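You operate a simulated robot arm through the tools that you are given. There is no shell and no other tool.

You run a simulated robot arm. Do the job below in one go: nothing can be reset, and whatever is moved stays where it is left.

JOB
Try both plug gauges in the bush from the orange mat and bin it.
Fine: seat it in the bush holder first. Good if green goes in and red does not, else reject. Both gauges go back in their stand.
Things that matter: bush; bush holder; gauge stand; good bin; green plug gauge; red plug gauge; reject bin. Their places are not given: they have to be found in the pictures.

The check looks at the end state, three seconds after you hand in, the way a careful person would. Anything else that was tipped, shoved, dropped, spilled or broken makes it a failure.

ROBOT AND FRAMES
A 6-joint arm with a two-finger gripper, fixed in place. Base frame: the origin is on the floor under the middle of its stand, x ahead of it, y to its left, z up; the work surface is at about z = 0.8. Readings come in m, degrees, newtons and seconds.
It reaches about 1.572 m from its shoulder. Its first joint turns from -166.0 to 166.0 degrees. Payload 2.45 kg.
The TCP is the grasp point between the finger pads, 0.02 m short of the fingertips. In the tool frame z runs along the fingers and y along their closing line. The gripper opens to 0.14 m; its body begins 0.168 m behind the TCP.
Orientation is told as [roll, pitch, yaw] about the base's x, y, z axes, in that order, counted from this pose: with the fingers straight down and closing along the base's y, the tool's x points along the base's -x, its y along +y and its z along -z.

CONTROLS
- The arm moves only by the tool nudge_tool. Its argument "motion" is a list of rows, each a list of 6 numbers: the shift along the base's x, y, z in m, then the turn, a rotation vector about the base's x, y, z in degrees. In form: [[x, y, z, rx, ry, rz], ...]. A call has 1 to 20 rows; each row is the pose to reach, as a shift and turn from the pose commanded when the call began. "hand" is the opening in per cent of the stroke, from 0 (shut) to 100 (fully open), set as the call begins (left out, the last holds). Each row takes 0.2 s and may step no farther than 0.05 m and 8.6 degrees from the row before; otherwise, or with a gripper value out of range, the whole call is refused. A pose out of reach is approached as far as the arm can. The call stops where the force on the tool passes 40 N (or 10 N more than at its start, if that is more) or the arm is blocked; 0.2 s more then pass. The fingers move at their own pace (about 0.045 m/s each) and stop on an object; they squeeze with about 29 N. The grip force told is the motor's: it shows also when the fingers shut on nothing. Time passes only in rows, and 0.2 s behind the last, so rows that repeat a pose let the fingers close. It gives the time, the measured TCP pose, the force on the tool (base axes), the opening and the grip force at its end, in the units of the frame above (readings bear some noise), with the torque about the TCP (base axes, N m) and any sound that the robot's microphone picked up, and new pictures: "show" is both (left out), scene, wrist or none.
- Cameras (640 x 400 px; columns grow to the right, rows downward): "scene" is fixed at [0.0496, -0.5014, 1.3769]; the picture's right is [0.80, -0.60, 0.00], its down [-0.18, -0.24, -0.96] and it looks along [0.57, 0.77, -0.30] (base axes); focal length 328 px, centre (320, 200). "wrist" rides on the gripper at [0.078, 0.011, -0.209] in the tool frame; the picture's right is [-0.14, 0.99, 0.00], its down [-0.92, -0.13, -0.37] and it looks along [-0.36, -0.05, 0.93] (tool axes); focal length 280 px, centre (320, 200).
- measure_at(camera, pixels): for up to 12 pixels [column, row] of the newest picture of that camera ("zoom" is the newest enlarged one), the place [x, y, z] in the base frame of the surface seen there, good to about 0.002 m. No time passes.
- inspect(camera, box): a new picture of the part [left, top, right, bottom] of that camera's present view, enlarged. No time passes.
- hand_in(): hands the job in; it is judged then, once.

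Open the gripper and draw the arm clear of the work before you hand the job in, unless the task says otherwise.

The tools are called after ">>>" by a JSON object that holds its "op" and its "data". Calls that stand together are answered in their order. nudge_tool: Moves the arm, as the interface text tells. Its arguments: {"type":"object","properties":{"motion":{"type":"array","items":{"type":"array","items":{"type":"number"}}},"hand":{"type":"number"},"show":{"type":"string","enum":["both","scene","wrist","none"]}},"required":["motion"]} The other tools are called the same way: measure_at (camera, pixels) gives the place of the surface under pixels of a picture; inspect (camera, box) takes an enlarged picture of a part of a camera's view; hand_in () hands the job in.

At the start:

```text
clock: 0.0
tcp_pos: [0.5453, 0.3398, 1.0874]
tool_rot: [0.0, -0.1, 0.0]
ft_force: [-0.2, 0.4, 1.1]
moment: [0.03, 0.0, -0.02]
gripper_width: 0.14
finger_force: 0.1
```

scene: 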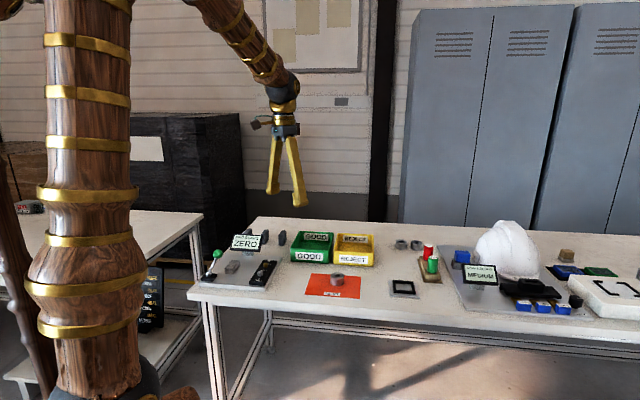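
wrist: 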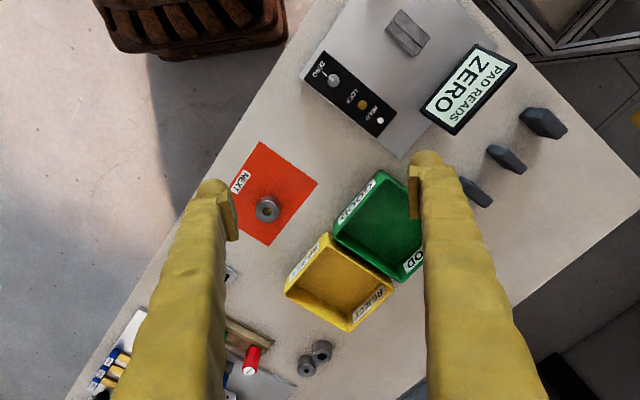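

The scene shows the orange mat with a bush near (337,278), bins near (312,245) and (355,248), a dark square holder near (404,288), and the gauge stand near (430,265). I'll zoom in on these.

>>> {"op": "inspect", "data": {"camera": "scene", "box": [280, 220, 480, 320]}}

>>> {"op": "inspect", "data": {"camera": "wrist", "box": [200, 130, 440, 280]}}

>>> {"op": "measure_at", "data": {"camera": "scene", "pixels": [[337, 274], [337, 285], [404, 288], [393, 295], [415, 295], [412, 282], [396, 282], [428, 247], [433, 262], [428, 275], [312, 250], [355, 255]]}}

```text
3.20 times, centred on (380, 270) of scene
```

zoom: 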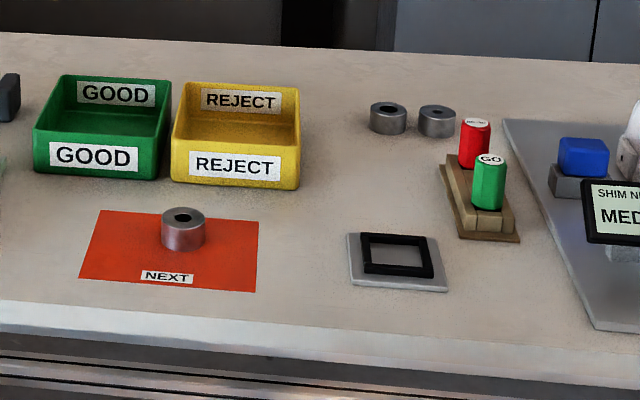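

```text
2.67 times, centred on (320, 205) of wrist
```

zoom: 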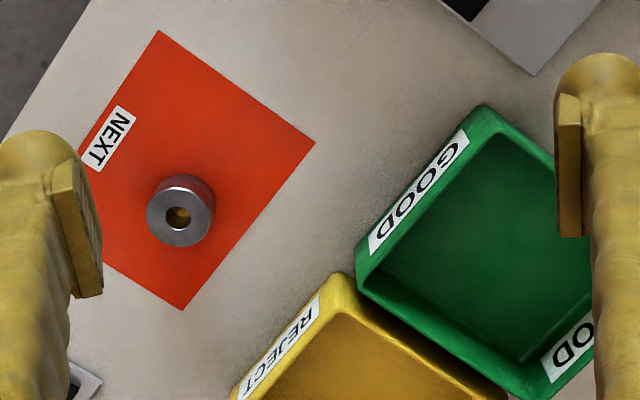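

```text
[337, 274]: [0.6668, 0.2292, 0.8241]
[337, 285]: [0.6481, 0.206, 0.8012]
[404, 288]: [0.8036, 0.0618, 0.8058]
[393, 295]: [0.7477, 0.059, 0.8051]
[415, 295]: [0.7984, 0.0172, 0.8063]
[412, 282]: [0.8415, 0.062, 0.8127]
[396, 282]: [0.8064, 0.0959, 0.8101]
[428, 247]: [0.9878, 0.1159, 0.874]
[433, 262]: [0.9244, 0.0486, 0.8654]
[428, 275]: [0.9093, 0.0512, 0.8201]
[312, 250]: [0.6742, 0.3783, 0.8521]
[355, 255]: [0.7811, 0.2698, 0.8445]
```

The bush stands on the mat, the holder is a black square frame on a grey plate, and the gauges GO (green) and red stand in a wooden stand. I'll move the wrist camera over the holder and stand for a closer look.

>>> {"op": "nudge_tool", "data": {"motion": [[0.03, -0.04, 0, 0, 0, 0], [0.06, -0.08, 0, 0, 0, 0], [0.09, -0.12, 0, 0, 0, 0], [0.12, -0.16, 0, 0, 0, 0], [0.15, -0.2, 0, 0, 0, 0], [0.17, -0.24, 0, 0, 0, 0], [0.19, -0.27, 0, 0, 0, 0], [0.19, -0.27, 0, 0, 0, 0]], "hand": 100}}

```text
clock: 1.8
tcp_pos: [0.7366, 0.0694, 1.0854]
tool_rot: [0.0, 0.0, -0.1]
ft_force: [-1.6, -0.3, -0.5]
moment: [0.01, 0.01, 0.01]
gripper_width: 0.1399
finger_force: 0.1
```

scene: 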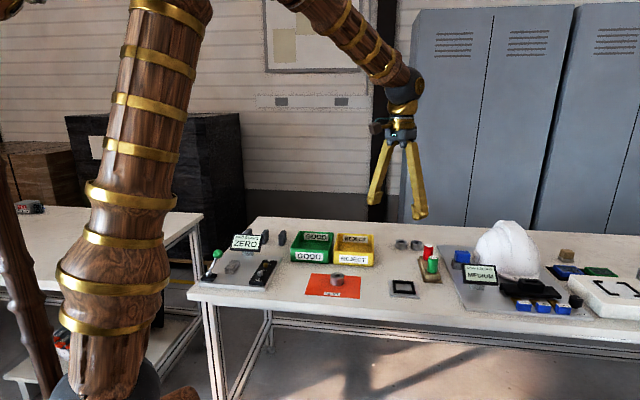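
wrist: 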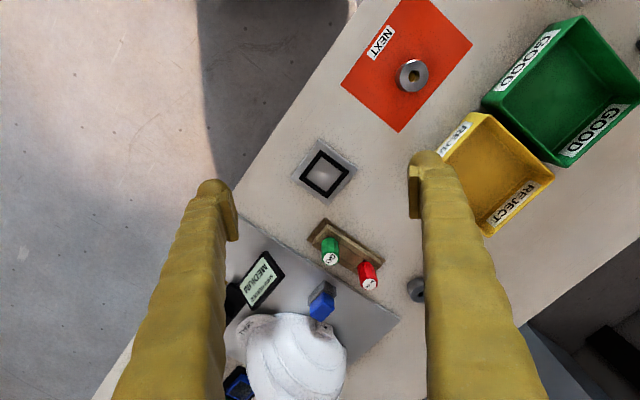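

The wrist view now shows the holder at (324,174), the stand at (345,252) with green (330,252) and red (367,273). I'll enlarge and measure.

>>> {"op": "inspect", "data": {"camera": "wrist", "box": [270, 120, 430, 300]}}

>>> {"op": "measure_at", "data": {"camera": "wrist", "pixels": [[326, 138], [356, 169], [326, 208], [292, 176], [324, 150], [350, 172], [325, 198], [300, 175], [324, 174], [413, 68], [330, 244], [367, 265]]}}

```text
2.22 times, centred on (350, 210) of wrist
```

zoom: 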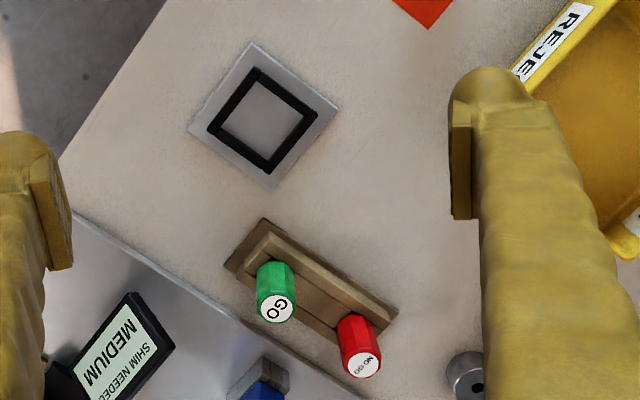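

```text
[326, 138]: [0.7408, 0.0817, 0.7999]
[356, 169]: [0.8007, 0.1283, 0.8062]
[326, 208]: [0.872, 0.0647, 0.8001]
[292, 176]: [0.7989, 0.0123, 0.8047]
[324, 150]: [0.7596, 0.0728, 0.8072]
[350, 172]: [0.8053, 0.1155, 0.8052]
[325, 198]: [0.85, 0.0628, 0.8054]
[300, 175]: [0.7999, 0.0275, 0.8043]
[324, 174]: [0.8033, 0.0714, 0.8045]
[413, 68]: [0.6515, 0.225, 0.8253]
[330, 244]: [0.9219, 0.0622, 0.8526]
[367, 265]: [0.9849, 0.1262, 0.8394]
```

I'll zoom tightly on the holder and measure its inner corners, rim heights and floor.

>>> {"op": "inspect", "data": {"camera": "wrist", "box": [284, 132, 364, 212]}}

```text
5.00 times, centred on (324, 172) of wrist
```

zoom: 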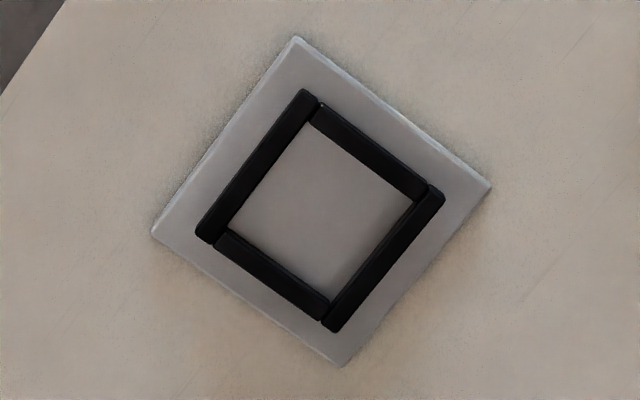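

I'll measure the pocket's inner corners, floor, rails' tops, and plate.

>>> {"op": "measure_at", "data": {"camera": "zoom", "pixels": [[309, 126], [412, 199], [327, 298], [231, 228], [320, 210], [260, 165], [370, 150], [385, 255], [270, 275], [297, 60], [470, 188], [340, 350]]}}

>>> {"op": "inspect", "data": {"camera": "wrist", "box": [380, 35, 450, 115]}}

```text
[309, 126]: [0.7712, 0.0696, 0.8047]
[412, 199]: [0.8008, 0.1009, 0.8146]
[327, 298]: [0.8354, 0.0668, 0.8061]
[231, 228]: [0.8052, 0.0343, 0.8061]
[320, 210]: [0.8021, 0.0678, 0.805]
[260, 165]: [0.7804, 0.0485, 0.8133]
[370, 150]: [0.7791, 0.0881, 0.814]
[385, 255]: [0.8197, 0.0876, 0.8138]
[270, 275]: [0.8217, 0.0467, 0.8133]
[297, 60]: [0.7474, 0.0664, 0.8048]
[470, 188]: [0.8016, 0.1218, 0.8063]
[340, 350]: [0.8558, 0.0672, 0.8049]
```

```text
5.00 times, centred on (415, 75) of wrist
```

zoom: 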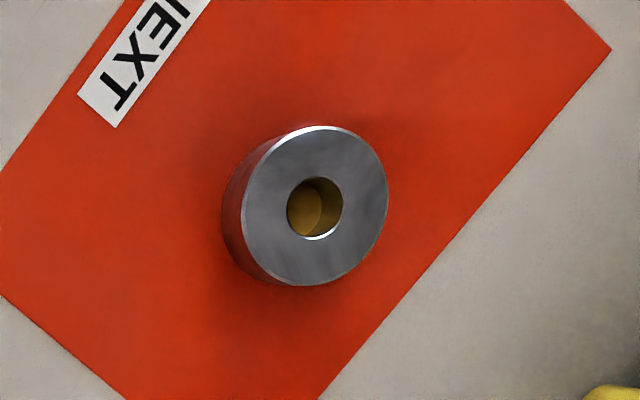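

Now measure the bush's rim and bore.

>>> {"op": "measure_at", "data": {"camera": "zoom", "pixels": [[318, 132], [382, 195], [310, 280], [248, 215], [318, 160], [360, 205], [310, 260], [268, 205], [305, 210], [328, 195], [226, 230], [180, 150]]}}

>>> {"op": "inspect", "data": {"camera": "wrist", "box": [300, 210, 400, 300]}}

```text
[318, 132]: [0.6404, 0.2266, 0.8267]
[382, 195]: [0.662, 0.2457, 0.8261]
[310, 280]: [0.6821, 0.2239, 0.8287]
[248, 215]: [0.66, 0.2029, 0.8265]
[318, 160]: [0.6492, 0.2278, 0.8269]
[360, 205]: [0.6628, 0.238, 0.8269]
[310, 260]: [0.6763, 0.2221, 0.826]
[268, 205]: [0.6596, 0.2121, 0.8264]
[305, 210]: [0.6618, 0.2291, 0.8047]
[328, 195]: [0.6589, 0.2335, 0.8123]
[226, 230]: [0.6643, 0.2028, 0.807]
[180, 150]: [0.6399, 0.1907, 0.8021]
```

```text
4.44 times, centred on (350, 255) of wrist
```

zoom: 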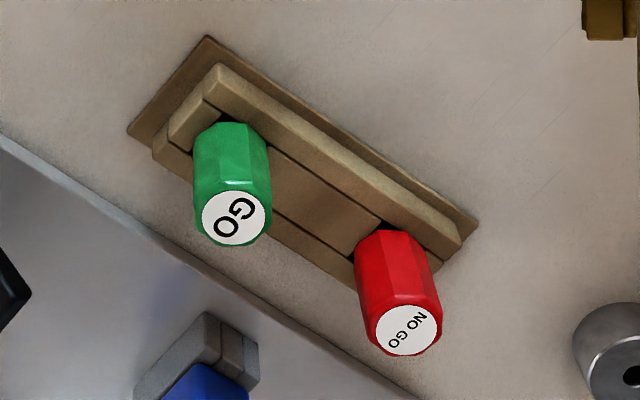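

Bush centre ≈ (0.661, 0.2245), top z≈0.827, Ø≈0.043. Now measuring the gauges' tops and the stand in the zoom.

>>> {"op": "measure_at", "data": {"camera": "zoom", "pixels": [[235, 215], [208, 215], [265, 215], [237, 195], [234, 238], [408, 328], [380, 328], [437, 328], [410, 308], [406, 350], [215, 140], [312, 205]]}}

>>> {"op": "measure_at", "data": {"camera": "wrist", "pixels": [[318, 219], [385, 260], [308, 241], [420, 292], [440, 180], [470, 120], [500, 85], [560, 155], [480, 225], [545, 175], [560, 90], [490, 175]]}}

```text
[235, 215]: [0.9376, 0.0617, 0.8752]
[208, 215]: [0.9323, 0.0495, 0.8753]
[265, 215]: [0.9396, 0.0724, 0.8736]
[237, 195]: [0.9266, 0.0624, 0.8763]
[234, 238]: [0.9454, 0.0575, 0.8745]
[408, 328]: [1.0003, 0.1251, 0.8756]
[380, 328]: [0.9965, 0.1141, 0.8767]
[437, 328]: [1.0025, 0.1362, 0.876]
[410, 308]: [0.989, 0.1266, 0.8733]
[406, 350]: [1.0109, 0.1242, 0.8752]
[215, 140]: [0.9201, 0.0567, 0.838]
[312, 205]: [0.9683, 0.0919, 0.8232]
```

```text
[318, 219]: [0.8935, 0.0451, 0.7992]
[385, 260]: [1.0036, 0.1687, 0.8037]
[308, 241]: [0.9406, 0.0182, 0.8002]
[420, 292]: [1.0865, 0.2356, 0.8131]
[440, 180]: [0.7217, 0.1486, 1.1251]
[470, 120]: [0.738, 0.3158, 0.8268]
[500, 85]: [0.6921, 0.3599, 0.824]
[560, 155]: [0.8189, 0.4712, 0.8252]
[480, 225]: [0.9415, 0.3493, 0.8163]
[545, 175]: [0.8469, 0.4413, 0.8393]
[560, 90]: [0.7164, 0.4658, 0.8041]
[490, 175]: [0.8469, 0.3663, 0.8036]
```

Green gauge top centre ≈ (0.936, 0.061, 0.875), red ≈ (1.000, 0.125, 0.875). I'll look at the fingertips in the scene view and at surroundings (blue block, white dome, bins) for clearances.

>>> {"op": "inspect", "data": {"camera": "scene", "box": [350, 120, 450, 230]}}

>>> {"op": "measure_at", "data": {"camera": "wrist", "pixels": [[321, 305], [300, 345], [262, 280], [235, 300], [250, 335], [338, 288], [220, 210], [410, 180], [410, 215], [440, 160]]}}

```text
3.64 times, centred on (400, 175) of scene
```

zoom: 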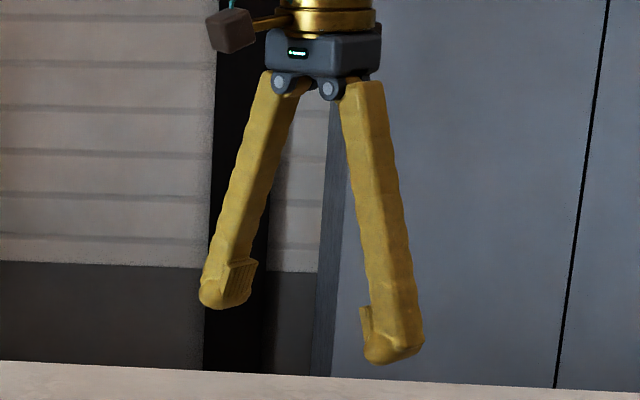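

```text
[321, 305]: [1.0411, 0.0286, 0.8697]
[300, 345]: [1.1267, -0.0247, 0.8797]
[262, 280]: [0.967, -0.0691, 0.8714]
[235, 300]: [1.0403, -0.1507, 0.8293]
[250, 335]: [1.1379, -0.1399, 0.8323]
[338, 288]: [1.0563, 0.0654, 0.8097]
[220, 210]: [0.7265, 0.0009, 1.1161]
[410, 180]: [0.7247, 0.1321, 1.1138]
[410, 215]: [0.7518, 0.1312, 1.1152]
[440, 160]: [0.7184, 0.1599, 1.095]
```

The fingers' pads run about ±2 cm around the TCP. I'll move above the bush (0.661, 0.2245) with the hand part-closed to about 0.08 m for a closer look before gripping.

>>> {"op": "nudge_tool", "data": {"motion": [[-0.0126, 0.0258, -0.02, 0, 0, 0], [-0.0252, 0.0517, -0.045, 0, 0, 0], [-0.0378, 0.0775, -0.07, 0, 0, 0], [-0.0504, 0.1034, -0.095, 0, 0, 0], [-0.063, 0.1292, -0.12, 0, 0, 0], [-0.0756, 0.1551, -0.145, 0, 0, 0], [-0.0756, 0.1551, -0.165, 0, 0, 0], [-0.0756, 0.1551, -0.165, 0, 0, 0]], "hand": 57}}

```text
clock: 3.6
tcp_pos: [0.6588, 0.2249, 0.9219]
tool_rot: [0.0, -0.1, 0.0]
ft_force: [-0.6, 0.1, 0.3]
moment: [0.04, -0.01, -0.02]
gripper_width: 0.0799
finger_force: 0.0
```

scene: 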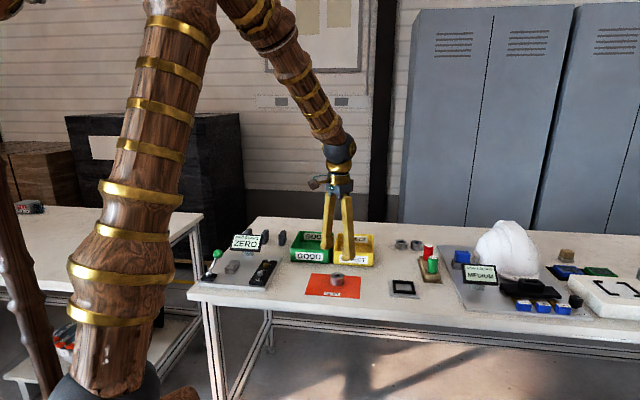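
wrist: 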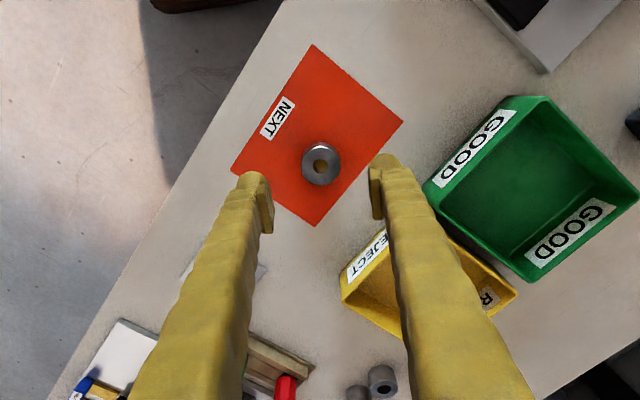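

The bush is at (321,165) in the wrist view, between the fingers. I'll enlarge and measure its rim and bore again from here.

>>> {"op": "inspect", "data": {"camera": "wrist", "box": [290, 130, 354, 200]}}

```text
5.71 times, centred on (322, 165) of wrist
```

zoom: 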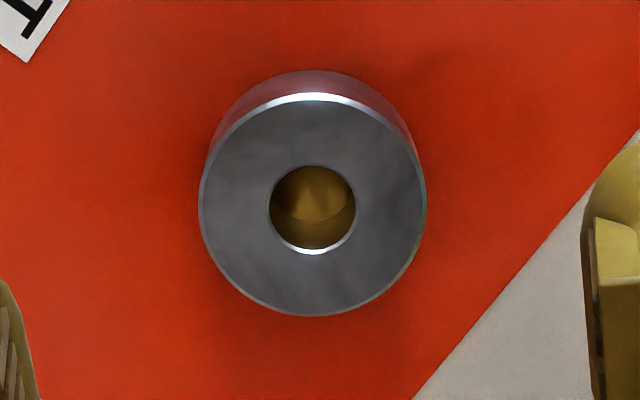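

I'll measure the bush's rim, bore edges and what lies at the bottom of the bore.

>>> {"op": "measure_at", "data": {"camera": "zoom", "pixels": [[206, 205], [421, 205], [314, 108], [314, 310], [262, 209], [362, 209], [312, 160], [312, 262], [312, 195], [295, 205], [330, 205], [312, 235]]}}

```text
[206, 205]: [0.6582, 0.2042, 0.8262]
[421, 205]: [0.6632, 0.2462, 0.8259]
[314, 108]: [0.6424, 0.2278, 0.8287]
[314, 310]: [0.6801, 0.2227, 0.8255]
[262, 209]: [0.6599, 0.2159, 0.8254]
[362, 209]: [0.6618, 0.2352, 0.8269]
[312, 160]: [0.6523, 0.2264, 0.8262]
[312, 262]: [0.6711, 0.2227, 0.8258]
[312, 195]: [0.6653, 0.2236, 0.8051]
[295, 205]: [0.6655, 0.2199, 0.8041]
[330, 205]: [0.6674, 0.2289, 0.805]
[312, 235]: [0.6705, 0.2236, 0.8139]
```

Bush centre ≈ (0.6613, 0.2253), top z ≈ 0.826. I'll descend so the fingertips stop about 12 mm above the mat, with the TCP at z≈0.834, then close.

>>> {"op": "nudge_tool", "data": {"motion": [[0.002, 0.0003, -0.03, 0, 0, 0], [0.002, 0.0003, -0.055, 0, 0, 0], [0.002, 0.0003, -0.075, 0, 0, 0], [0.002, 0.0003, -0.088, 0, 0, 0], [0.002, 0.0003, -0.088, 0, 0, 0]], "hand": 57}}

```text
clock: 4.8
tcp_pos: [0.6619, 0.2262, 0.833]
tool_rot: [0.0, 0.0, 0.0]
ft_force: [0.4, 0.4, 0.0]
moment: [0.0, -0.01, -0.01]
gripper_width: 0.0797
finger_force: 0.0
```

scene: 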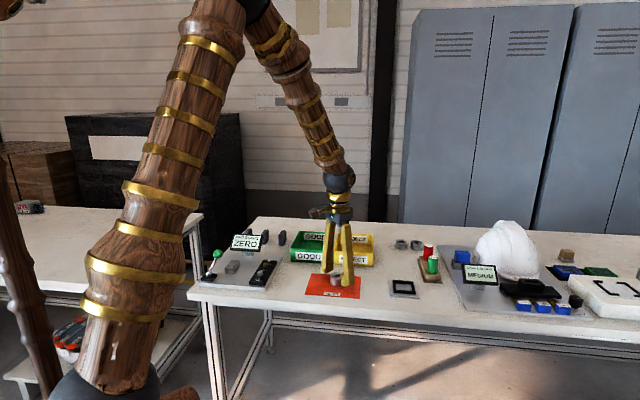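
wrist: 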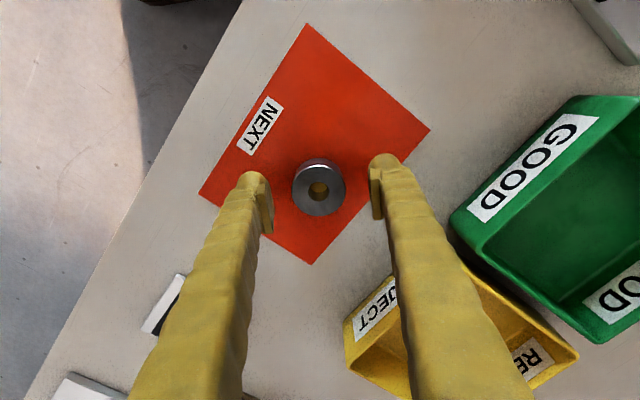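

The bush sits at (318,190) between the pads. Now I close on it, letting the fingers stop.

>>> {"op": "nudge_tool", "data": {"motion": [[0, 0, 0, 0, 0, 0], [0, 0, 0, 0, 0, 0], [0, 0, 0, 0, 0, 0], [0, 0, 0, 0, 0, 0], [0, 0, 0, 0, 0, 0]], "hand": 0}}

```text
clock: 6.0
tcp_pos: [0.6621, 0.2253, 0.8326]
tool_rot: [-0.1, 0.1, 0.0]
ft_force: [-0.4, 0.3, 0.2]
moment: [0.01, 0.0, 0.04]
gripper_width: 0.043
finger_force: 28.7
```

scene: 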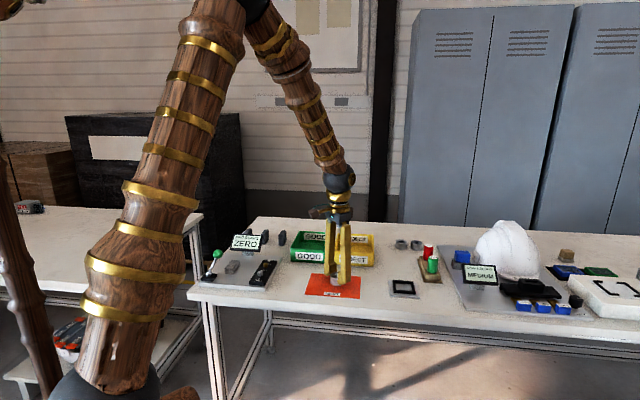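
wrist: 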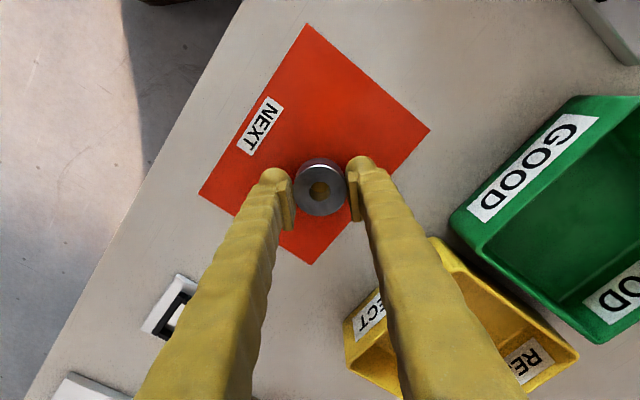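

Gripped at 43 mm width, 28.7 N. I lift 8 cm and carry it to just above the holder at (0.8034, 0.068).

>>> {"op": "nudge_tool", "data": {"motion": [[0, 0, 0.02, 0, 0, 0], [0, 0, 0.05, 0, 0, 0], [0, 0, 0.09, 0, 0, 0], [0.025, -0.028, 0.1, 0, 0, 0], [0.055, -0.06, 0.1, 0, 0, 0], [0.085, -0.094, 0.1, 0, 0, 0], [0.115, -0.127, 0.1, 0, 0, 0], [0.142, -0.1575, 0.1, 0, 0, 0], [0.142, -0.1575, 0.1, 0, 0, 0]]}}

```text
clock: 8.0
tcp_pos: [0.8061, 0.0685, 0.9334]
tool_rot: [0.1, -0.1, 0.1]
ft_force: [-0.1, 0.7, 0.6]
moment: [0.02, -0.01, -0.01]
gripper_width: 0.0001
finger_force: 29.2
```

scene: 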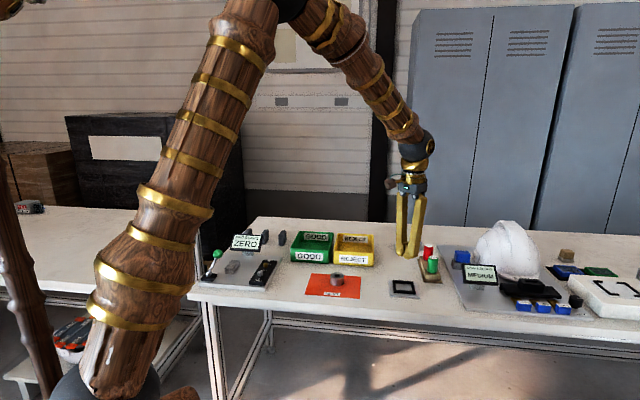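
wrist: 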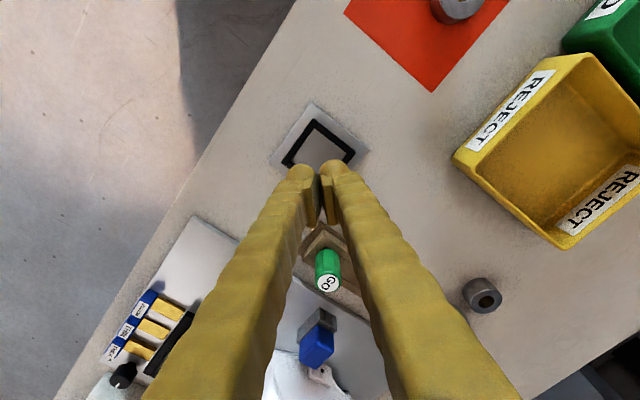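

The hand shut on nothing (width 0.0001): the bush slipped out and is still on the mat at about (337,281) in the scene. I'll check its state and look closely at the fingertips to see where the pads really end.

>>> {"op": "inspect", "data": {"camera": "scene", "box": [300, 255, 380, 305]}}

>>> {"op": "inspect", "data": {"camera": "scene", "box": [380, 210, 440, 265]}}

>>> {"op": "inspect", "data": {"camera": "wrist", "box": [270, 140, 370, 240]}}

```text
8.00 times, centred on (340, 280) of scene
```

zoom: 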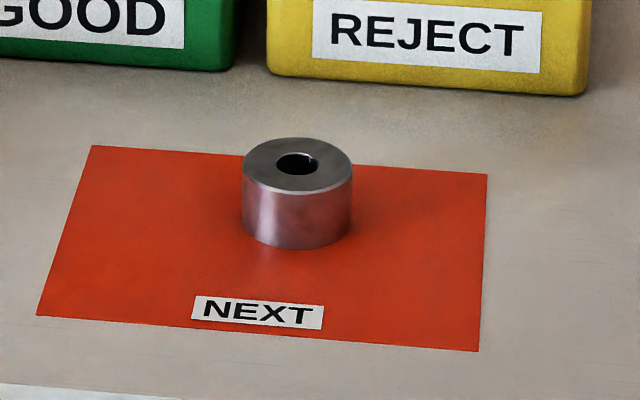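

```text
7.27 times, centred on (410, 238) of scene
```

zoom: 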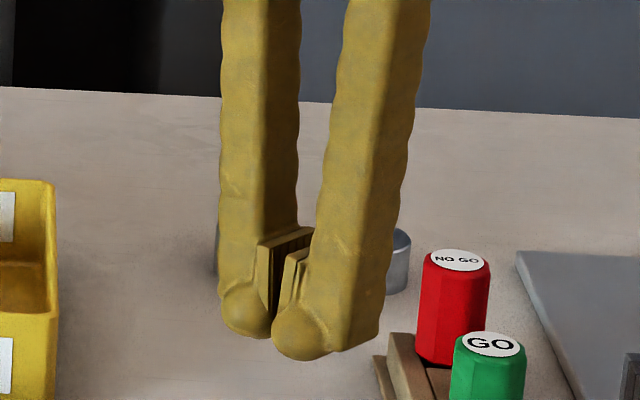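

```text
4.00 times, centred on (320, 190) of wrist
```

zoom: 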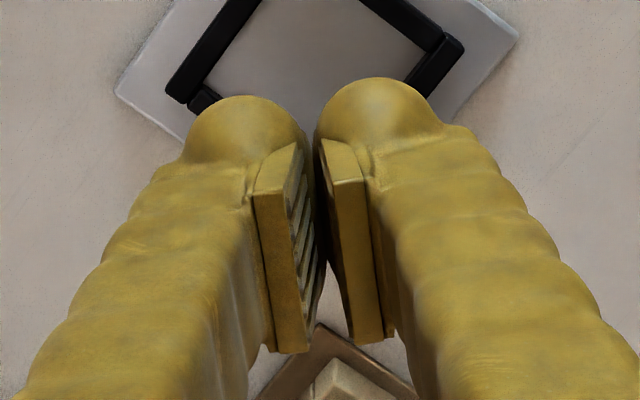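

The bush is upright on its spot. The pads end a little above the rounded fingertips, so my contact was too shallow. I'll measure the pad edges from the scene view.

>>> {"op": "inspect", "data": {"camera": "scene", "box": [392, 230, 436, 265]}}

```text
11.43 times, centred on (414, 248) of scene
```

zoom: 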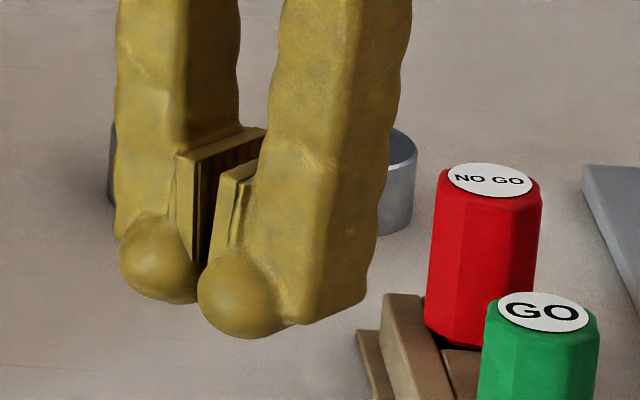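

>>> {"op": "measure_at", "data": {"camera": "zoom", "pixels": [[186, 162], [186, 230], [192, 250], [205, 250], [232, 190], [220, 250], [165, 295], [240, 332], [320, 312], [240, 285], [160, 250], [150, 225]]}}

```text
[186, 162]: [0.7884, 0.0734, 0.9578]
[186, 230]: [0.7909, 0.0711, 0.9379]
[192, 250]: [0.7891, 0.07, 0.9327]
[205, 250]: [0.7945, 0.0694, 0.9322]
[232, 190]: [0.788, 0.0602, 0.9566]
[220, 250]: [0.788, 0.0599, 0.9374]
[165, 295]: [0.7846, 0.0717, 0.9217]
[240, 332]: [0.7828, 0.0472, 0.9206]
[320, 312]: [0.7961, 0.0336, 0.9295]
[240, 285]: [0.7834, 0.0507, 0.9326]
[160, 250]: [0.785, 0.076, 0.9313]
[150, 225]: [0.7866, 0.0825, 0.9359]
```

The pads cover from well above the TCP to near the tip, but contact on the bush was slight. I go back above the bush, open the hand, and try again lower (TCP ≈0.8295), then lift slowly.

>>> {"op": "nudge_tool", "data": {"motion": [[-0.03, 0.033, 0, 0, 0, 0], [-0.06, 0.066, 0, 0, 0, 0], [-0.09, 0.099, 0, 0, 0, 0], [-0.12, 0.132, 0, 0, 0, 0], [-0.1425, 0.157, 0, 0, 0, 0], [-0.1425, 0.157, 0, 0, 0, 0], [-0.1425, 0.157, 0, 0, 0, 0]], "hand": 57, "show": "wrist"}}

>>> {"op": "inspect", "data": {"camera": "wrist", "box": [285, 130, 355, 210]}}

```text
clock: 9.6
tcp_pos: [0.6626, 0.2264, 0.935]
tool_rot: [-0.1, 0.0, 0.0]
ft_force: [-0.5, -0.2, -0.7]
moment: [-0.01, -0.01, -0.01]
gripper_width: 0.0799
finger_force: 0.1
```

wrist: 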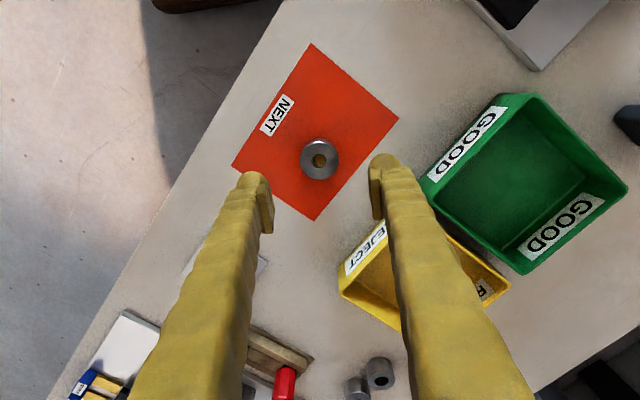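

```text
5.00 times, centred on (320, 170) of wrist
```

zoom: 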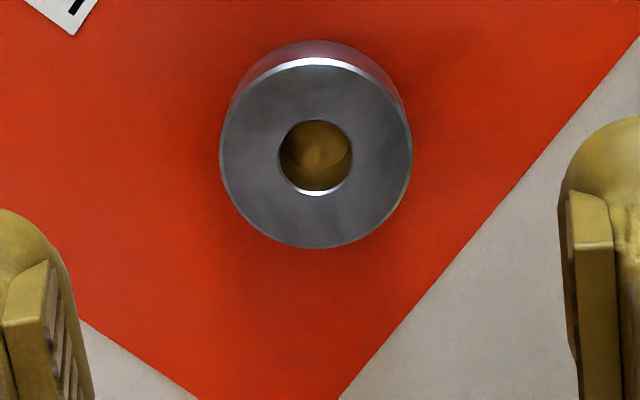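

>>> {"op": "measure_at", "data": {"camera": "zoom", "pixels": [[226, 155], [407, 155], [316, 72], [316, 242], [274, 158], [358, 158], [316, 115], [316, 202], [316, 145], [300, 165], [335, 150], [250, 330]]}}

>>> {"op": "inspect", "data": {"camera": "wrist", "box": [330, 340, 410, 400]}}

```text
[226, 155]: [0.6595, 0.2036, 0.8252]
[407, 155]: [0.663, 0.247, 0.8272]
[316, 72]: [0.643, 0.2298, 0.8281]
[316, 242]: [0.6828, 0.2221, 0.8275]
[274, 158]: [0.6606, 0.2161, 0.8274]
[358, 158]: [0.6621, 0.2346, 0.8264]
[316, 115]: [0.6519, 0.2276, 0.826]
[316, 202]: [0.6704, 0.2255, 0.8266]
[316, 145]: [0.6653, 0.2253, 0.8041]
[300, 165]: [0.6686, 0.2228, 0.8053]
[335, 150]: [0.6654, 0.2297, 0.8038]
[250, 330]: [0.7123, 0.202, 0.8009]
```

```text
6.67 times, centred on (370, 370) of wrist
```

zoom: 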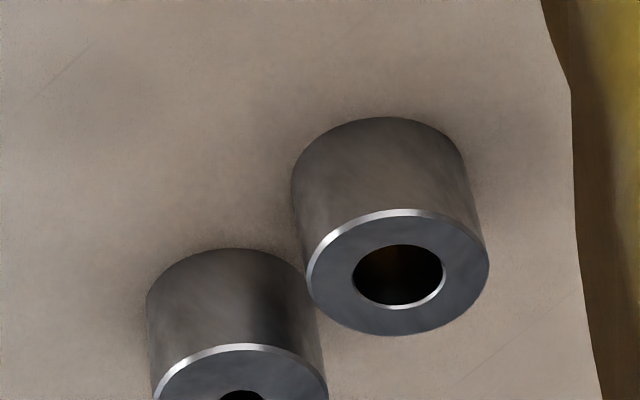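

The bush is unmoved at (0.6615, 0.2253). I descend straight to TCP z≈0.8295, close, and pause.

>>> {"op": "nudge_tool", "data": {"motion": [[0, -0.0005, -0.04, 0, 0, 0], [0, -0.0005, -0.075, 0, 0, 0], [0, -0.0005, -0.095, 0, 0, 0], [0, -0.0005, -0.105, 0, 0, 0], [0, -0.0005, -0.105, 0, 0, 0]], "hand": 57, "show": "none"}}

>>> {"op": "nudge_tool", "data": {"motion": [[0, 0, 0, 0, 0, 0], [0, 0, 0, 0, 0, 0], [0, 0, 0, 0, 0, 0], [0, 0, 0, 0, 0, 0], [0, 0, 0, 0, 0, 0]], "hand": 0, "show": "wrist"}}

```text
clock: 10.8
tcp_pos: [0.6608, 0.2236, 0.829]
tool_rot: [0.0, 0.1, 0.0]
ft_force: [-0.5, 1.2, -0.3]
moment: [-0.04, -0.01, -0.02]
gripper_width: 0.0797
finger_force: 0.0
```

```text
clock: 12.0
tcp_pos: [0.6615, 0.2242, 0.8284]
tool_rot: [0.0, 0.1, 0.0]
ft_force: [-0.7, -0.3, 0.9]
moment: [0.04, 0.01, 0.01]
gripper_width: 0.0427
finger_force: 29.3
```

wrist: 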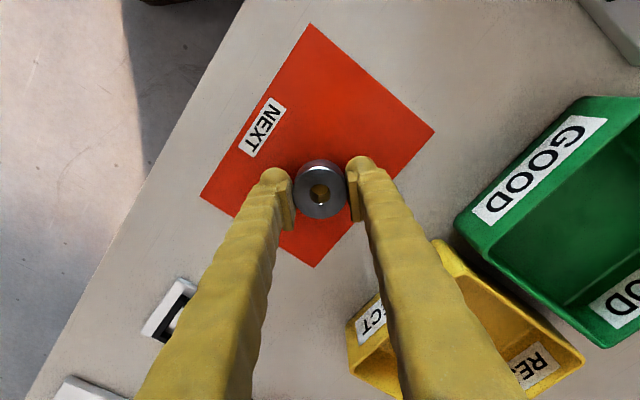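

Gripped again at 42.7 mm. Now a slow lift of 1 cm, 2 mm per row, to see whether it holds.

>>> {"op": "nudge_tool", "data": {"motion": [[0, 0, 0.001, 0, 0, 0], [0, 0, 0.003, 0, 0, 0], [0, 0, 0.005, 0, 0, 0], [0, 0, 0.007, 0, 0, 0], [0, 0, 0.01, 0, 0, 0], [0, 0, 0.013, 0, 0, 0], [0, 0, 0.016, 0, 0, 0], [0, 0, 0.02, 0, 0, 0]]}}

```text
clock: 13.8
tcp_pos: [0.661, 0.2242, 0.8496]
tool_rot: [0.0, 0.1, 0.0]
ft_force: [-1.0, -0.7, -0.5]
moment: [0.01, -0.01, -0.01]
gripper_width: 0.043
finger_force: 29.0
```

scene: 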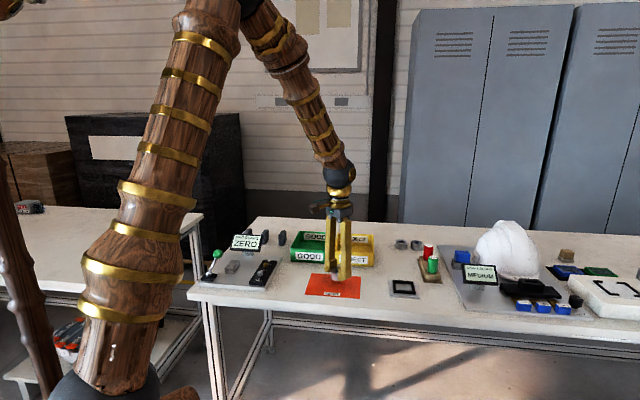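
wrist: 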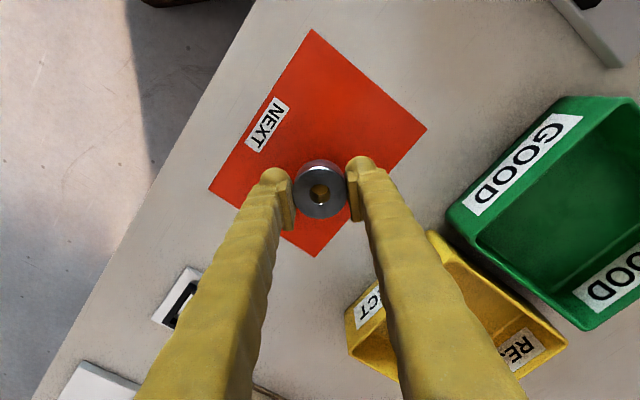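

It holds. I check the bush and bore in the hand before carrying on.

>>> {"op": "inspect", "data": {"camera": "wrist", "box": [285, 150, 355, 230]}}

>>> {"op": "inspect", "data": {"camera": "scene", "box": [305, 250, 375, 300]}}

```text
5.00 times, centred on (320, 190) of wrist
```

zoom: 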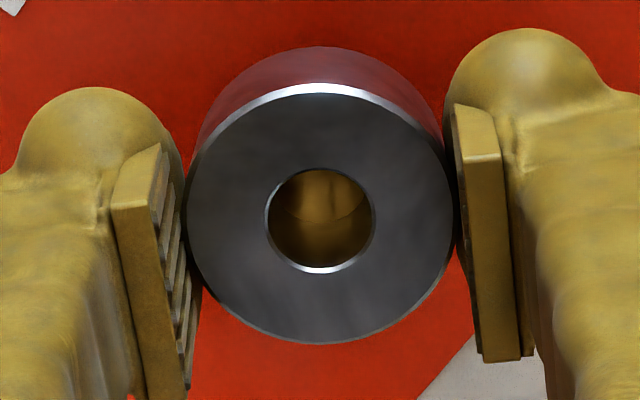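

```text
8.00 times, centred on (340, 275) of scene
```

zoom: 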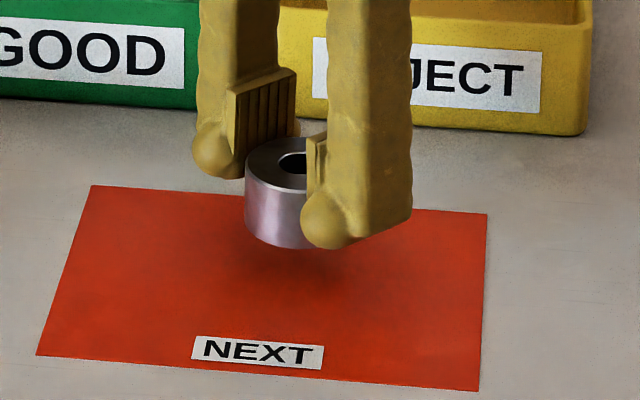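

The bush hangs level in the grip. I raise it gently and carry it to a spot just beyond the holder so the pocket stays visible for a precise measurement.

>>> {"op": "nudge_tool", "data": {"motion": [[0, 0, 0.01, 0, 0, 0], [0, 0, 0.03, 0, 0, 0], [0, 0, 0.05, 0, 0, 0], [0.01, -0.01, 0.06, 0, 0, 0], [0.03, -0.03, 0.06, 0, 0, 0], [0.055, -0.05, 0.06, 0, 0, 0], [0.08, -0.072, 0.06, 0, 0, 0], [0.105, -0.094, 0.06, 0, 0, 0], [0.13, -0.116, 0.06, 0, 0, 0], [0.155, -0.136, 0.06, 0, 0, 0], [0.17, -0.15, 0.06, 0, 0, 0], [0.175, -0.156, 0.06, 0, 0, 0], [0.175, -0.156, 0.06, 0, 0, 0]]}}

```text
clock: 16.6
tcp_pos: [0.8381, 0.0681, 0.9104]
tool_rot: [0.0, 0.0, 0.0]
ft_force: [0.9, 0.0, -0.8]
moment: [0.01, -0.01, 0.01]
gripper_width: 0.0428
finger_force: 29.3
```

scene: 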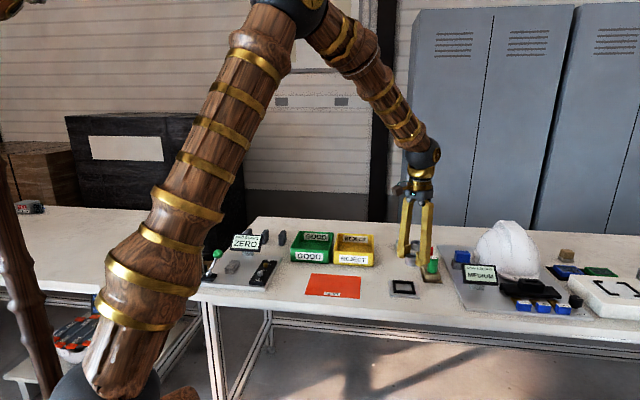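
wrist: 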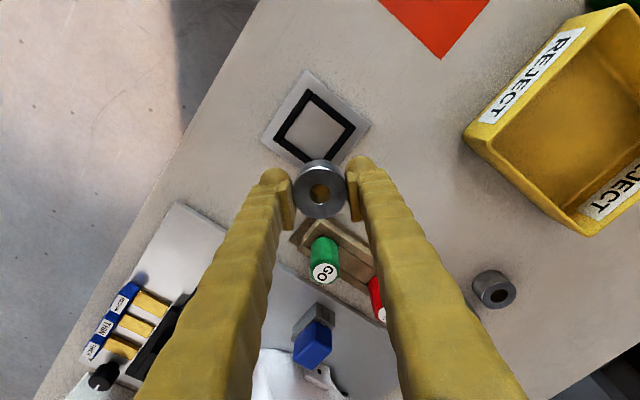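

The pocket is visible at about (314,126) with the bush still held at (320,190). I zoom on the pocket to measure its inner edges.

>>> {"op": "inspect", "data": {"camera": "wrist", "box": [255, 65, 375, 165]}}

```text
4.00 times, centred on (315, 115) of wrist
```

zoom: 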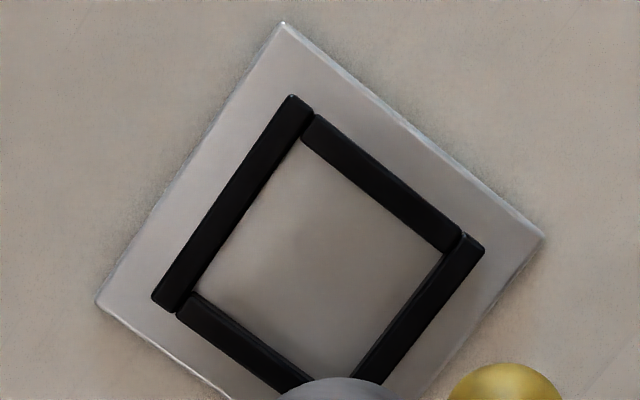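

>>> {"op": "measure_at", "data": {"camera": "zoom", "pixels": [[301, 145], [438, 254], [202, 290], [290, 105], [470, 245], [165, 300], [320, 260], [285, 25], [538, 236], [102, 303], [380, 185], [235, 205]]}}

```text
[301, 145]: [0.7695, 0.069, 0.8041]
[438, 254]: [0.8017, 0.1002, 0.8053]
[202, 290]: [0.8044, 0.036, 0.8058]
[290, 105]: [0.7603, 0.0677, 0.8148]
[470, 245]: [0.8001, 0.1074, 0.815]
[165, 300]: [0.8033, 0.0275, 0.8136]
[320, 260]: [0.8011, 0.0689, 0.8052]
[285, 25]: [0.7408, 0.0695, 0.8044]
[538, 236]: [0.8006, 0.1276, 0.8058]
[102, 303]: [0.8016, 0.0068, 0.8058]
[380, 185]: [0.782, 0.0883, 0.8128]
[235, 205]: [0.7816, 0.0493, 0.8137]
```

Pocket centre ≈ (0.8023, 0.0678), rails' top ≈ 0.8138. Now measuring the held bush with the same camera so that errors cancel.

>>> {"op": "inspect", "data": {"camera": "wrist", "box": [285, 150, 355, 230]}}

>>> {"op": "measure_at", "data": {"camera": "zoom", "pixels": [[195, 210], [447, 210], [320, 100], [320, 337], [258, 215], [382, 215], [320, 160], [320, 282], [235, 140], [405, 140], [235, 290], [405, 290]]}}

```text
5.00 times, centred on (320, 190) of wrist
```

zoom: 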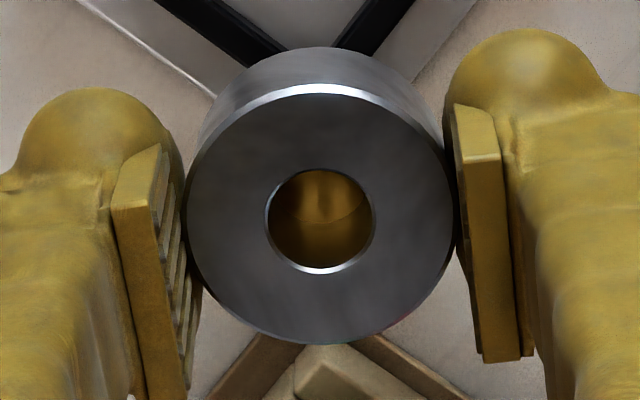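

```text
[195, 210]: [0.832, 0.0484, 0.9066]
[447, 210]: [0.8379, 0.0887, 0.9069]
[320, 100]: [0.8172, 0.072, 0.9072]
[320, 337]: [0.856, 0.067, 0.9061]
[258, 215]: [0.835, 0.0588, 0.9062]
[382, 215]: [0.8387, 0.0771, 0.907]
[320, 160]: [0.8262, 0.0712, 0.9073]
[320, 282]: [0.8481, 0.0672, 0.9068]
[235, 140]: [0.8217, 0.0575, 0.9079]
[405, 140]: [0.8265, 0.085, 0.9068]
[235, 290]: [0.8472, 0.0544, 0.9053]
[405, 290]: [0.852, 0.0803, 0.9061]
```

Held bush centre ≈ (0.8367, 0.0685), bottom ≈ 0.882. I shift (-0.0344, -0.0007) and lower to about 1 cm above the rails, then check alignment.

>>> {"op": "nudge_tool", "data": {"motion": [[-0.015, -0.0003, 0, 0, 0, 0], [-0.0344, -0.0007, -0.005, 0, 0, 0], [-0.0344, -0.0007, -0.03, 0, 0, 0], [-0.0344, -0.0007, -0.05, 0, 0, 0], [-0.0344, -0.0007, -0.06, 0, 0, 0], [-0.0344, -0.0007, -0.06, 0, 0, 0]]}}

>>> {"op": "inspect", "data": {"camera": "wrist", "box": [265, 130, 375, 240]}}

>>> {"op": "inspect", "data": {"camera": "scene", "box": [370, 255, 440, 305]}}

```text
clock: 18.0
tcp_pos: [0.8037, 0.0675, 0.8474]
tool_rot: [0.0, 0.0, 0.0]
ft_force: [-0.4, -0.2, -1.4]
moment: [0.0, -0.04, 0.01]
gripper_width: 0.0426
finger_force: 28.8
```

scene: 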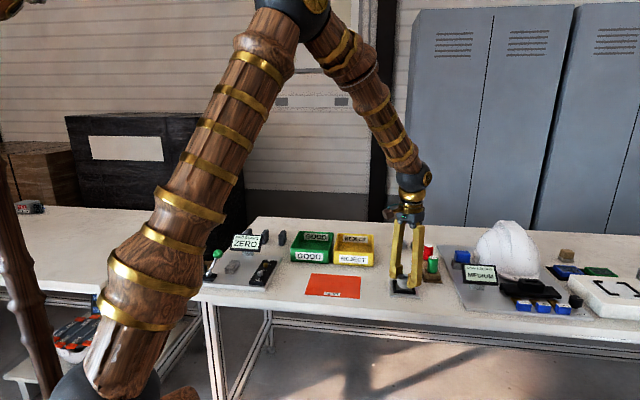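
wrist: 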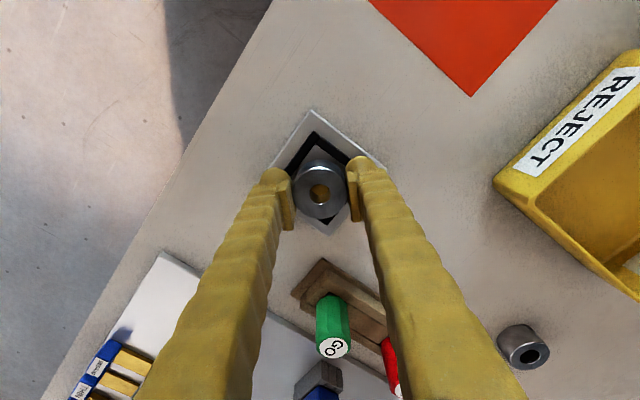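

```text
3.64 times, centred on (320, 185) of wrist
```

zoom: 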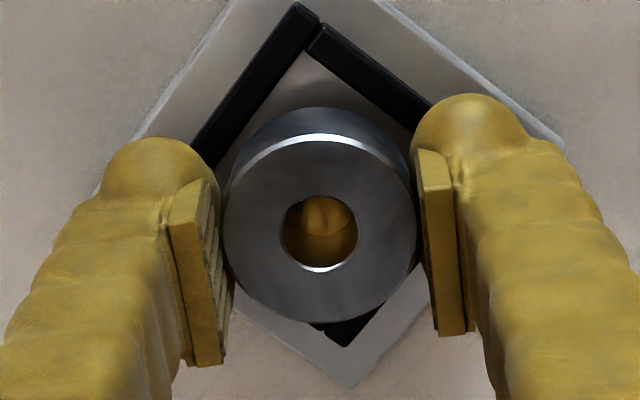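

```text
8.00 times, centred on (405, 280) of scene
```

zoom: 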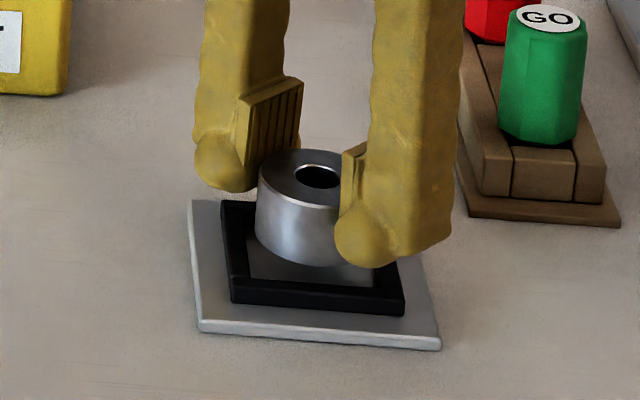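

Bush hovers about 8 mm over the rails, looking centred. I lower slowly until the fingertips are about to meet the rails, watching the force.

>>> {"op": "nudge_tool", "data": {"motion": [[0, 0, -0.004, 0, 0, 0], [0, 0, -0.007, 0, 0, 0], [0, 0, -0.009, 0, 0, 0], [0, 0, -0.011, 0, 0, 0], [0, 0, -0.0125, 0, 0, 0], [0, 0, -0.0135, 0, 0, 0], [0, 0, -0.0135, 0, 0, 0]]}}

>>> {"op": "inspect", "data": {"camera": "scene", "box": [370, 255, 440, 305]}}

>>> {"op": "inspect", "data": {"camera": "wrist", "box": [265, 130, 375, 240]}}

```text
clock: 19.6
tcp_pos: [0.802, 0.068, 0.8366]
tool_rot: [0.0, 0.0, -0.1]
ft_force: [0.1, -0.6, -1.4]
moment: [0.0, -0.03, 0.01]
gripper_width: 0.0426
finger_force: 29.2
```

scene: 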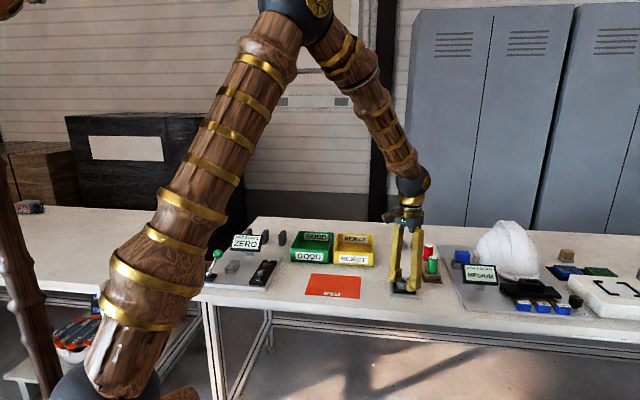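
wrist: 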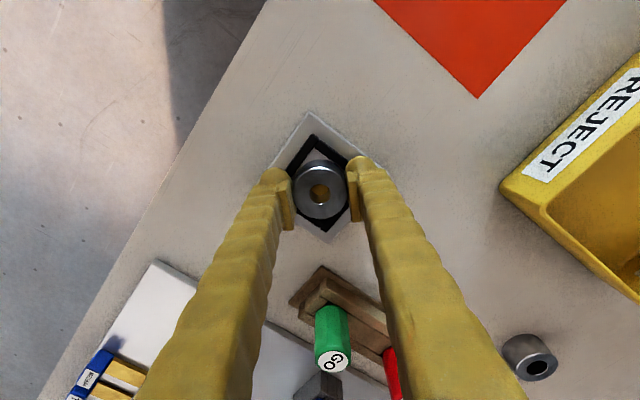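

```text
8.00 times, centred on (405, 280) of scene
```

zoom: 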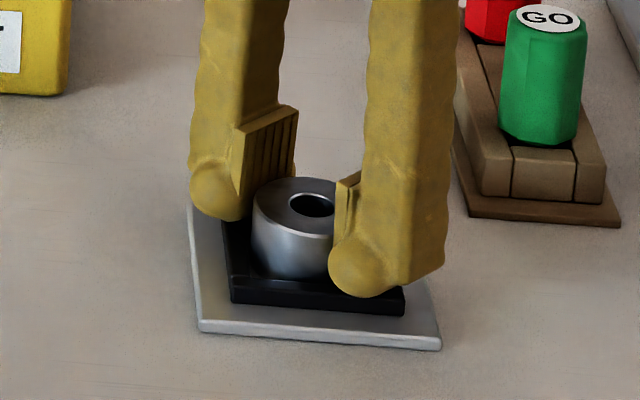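

```text
3.64 times, centred on (320, 185) of wrist
```

zoom: 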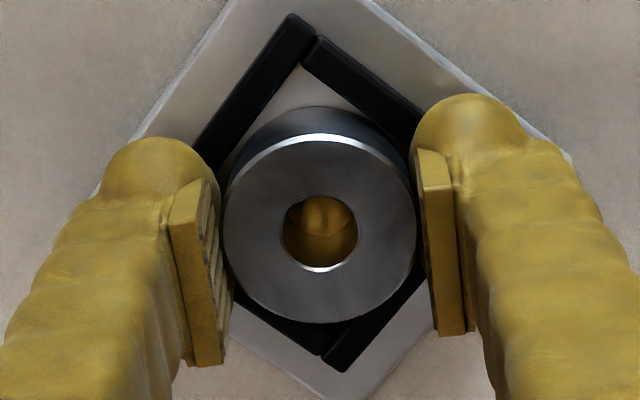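

The bush has entered between the rails with no contact force. I lower another 2 mm and see if it touches the floor.

>>> {"op": "nudge_tool", "data": {"motion": [[0, 0, -0.001, 0, 0, 0], [0, 0, -0.002, 0, 0, 0], [0, 0, -0.003, 0, 0, 0], [0, 0, -0.003, 0, 0, 0]], "show": "none"}}

```text
clock: 20.6
tcp_pos: [0.8036, 0.0676, 0.8337]
tool_rot: [0.0, -0.1, 0.0]
ft_force: [-1.1, 7.6, 39.9]
moment: [0.07, 0.14, 0.12]
gripper_width: 0.0429
finger_force: 29.1
```

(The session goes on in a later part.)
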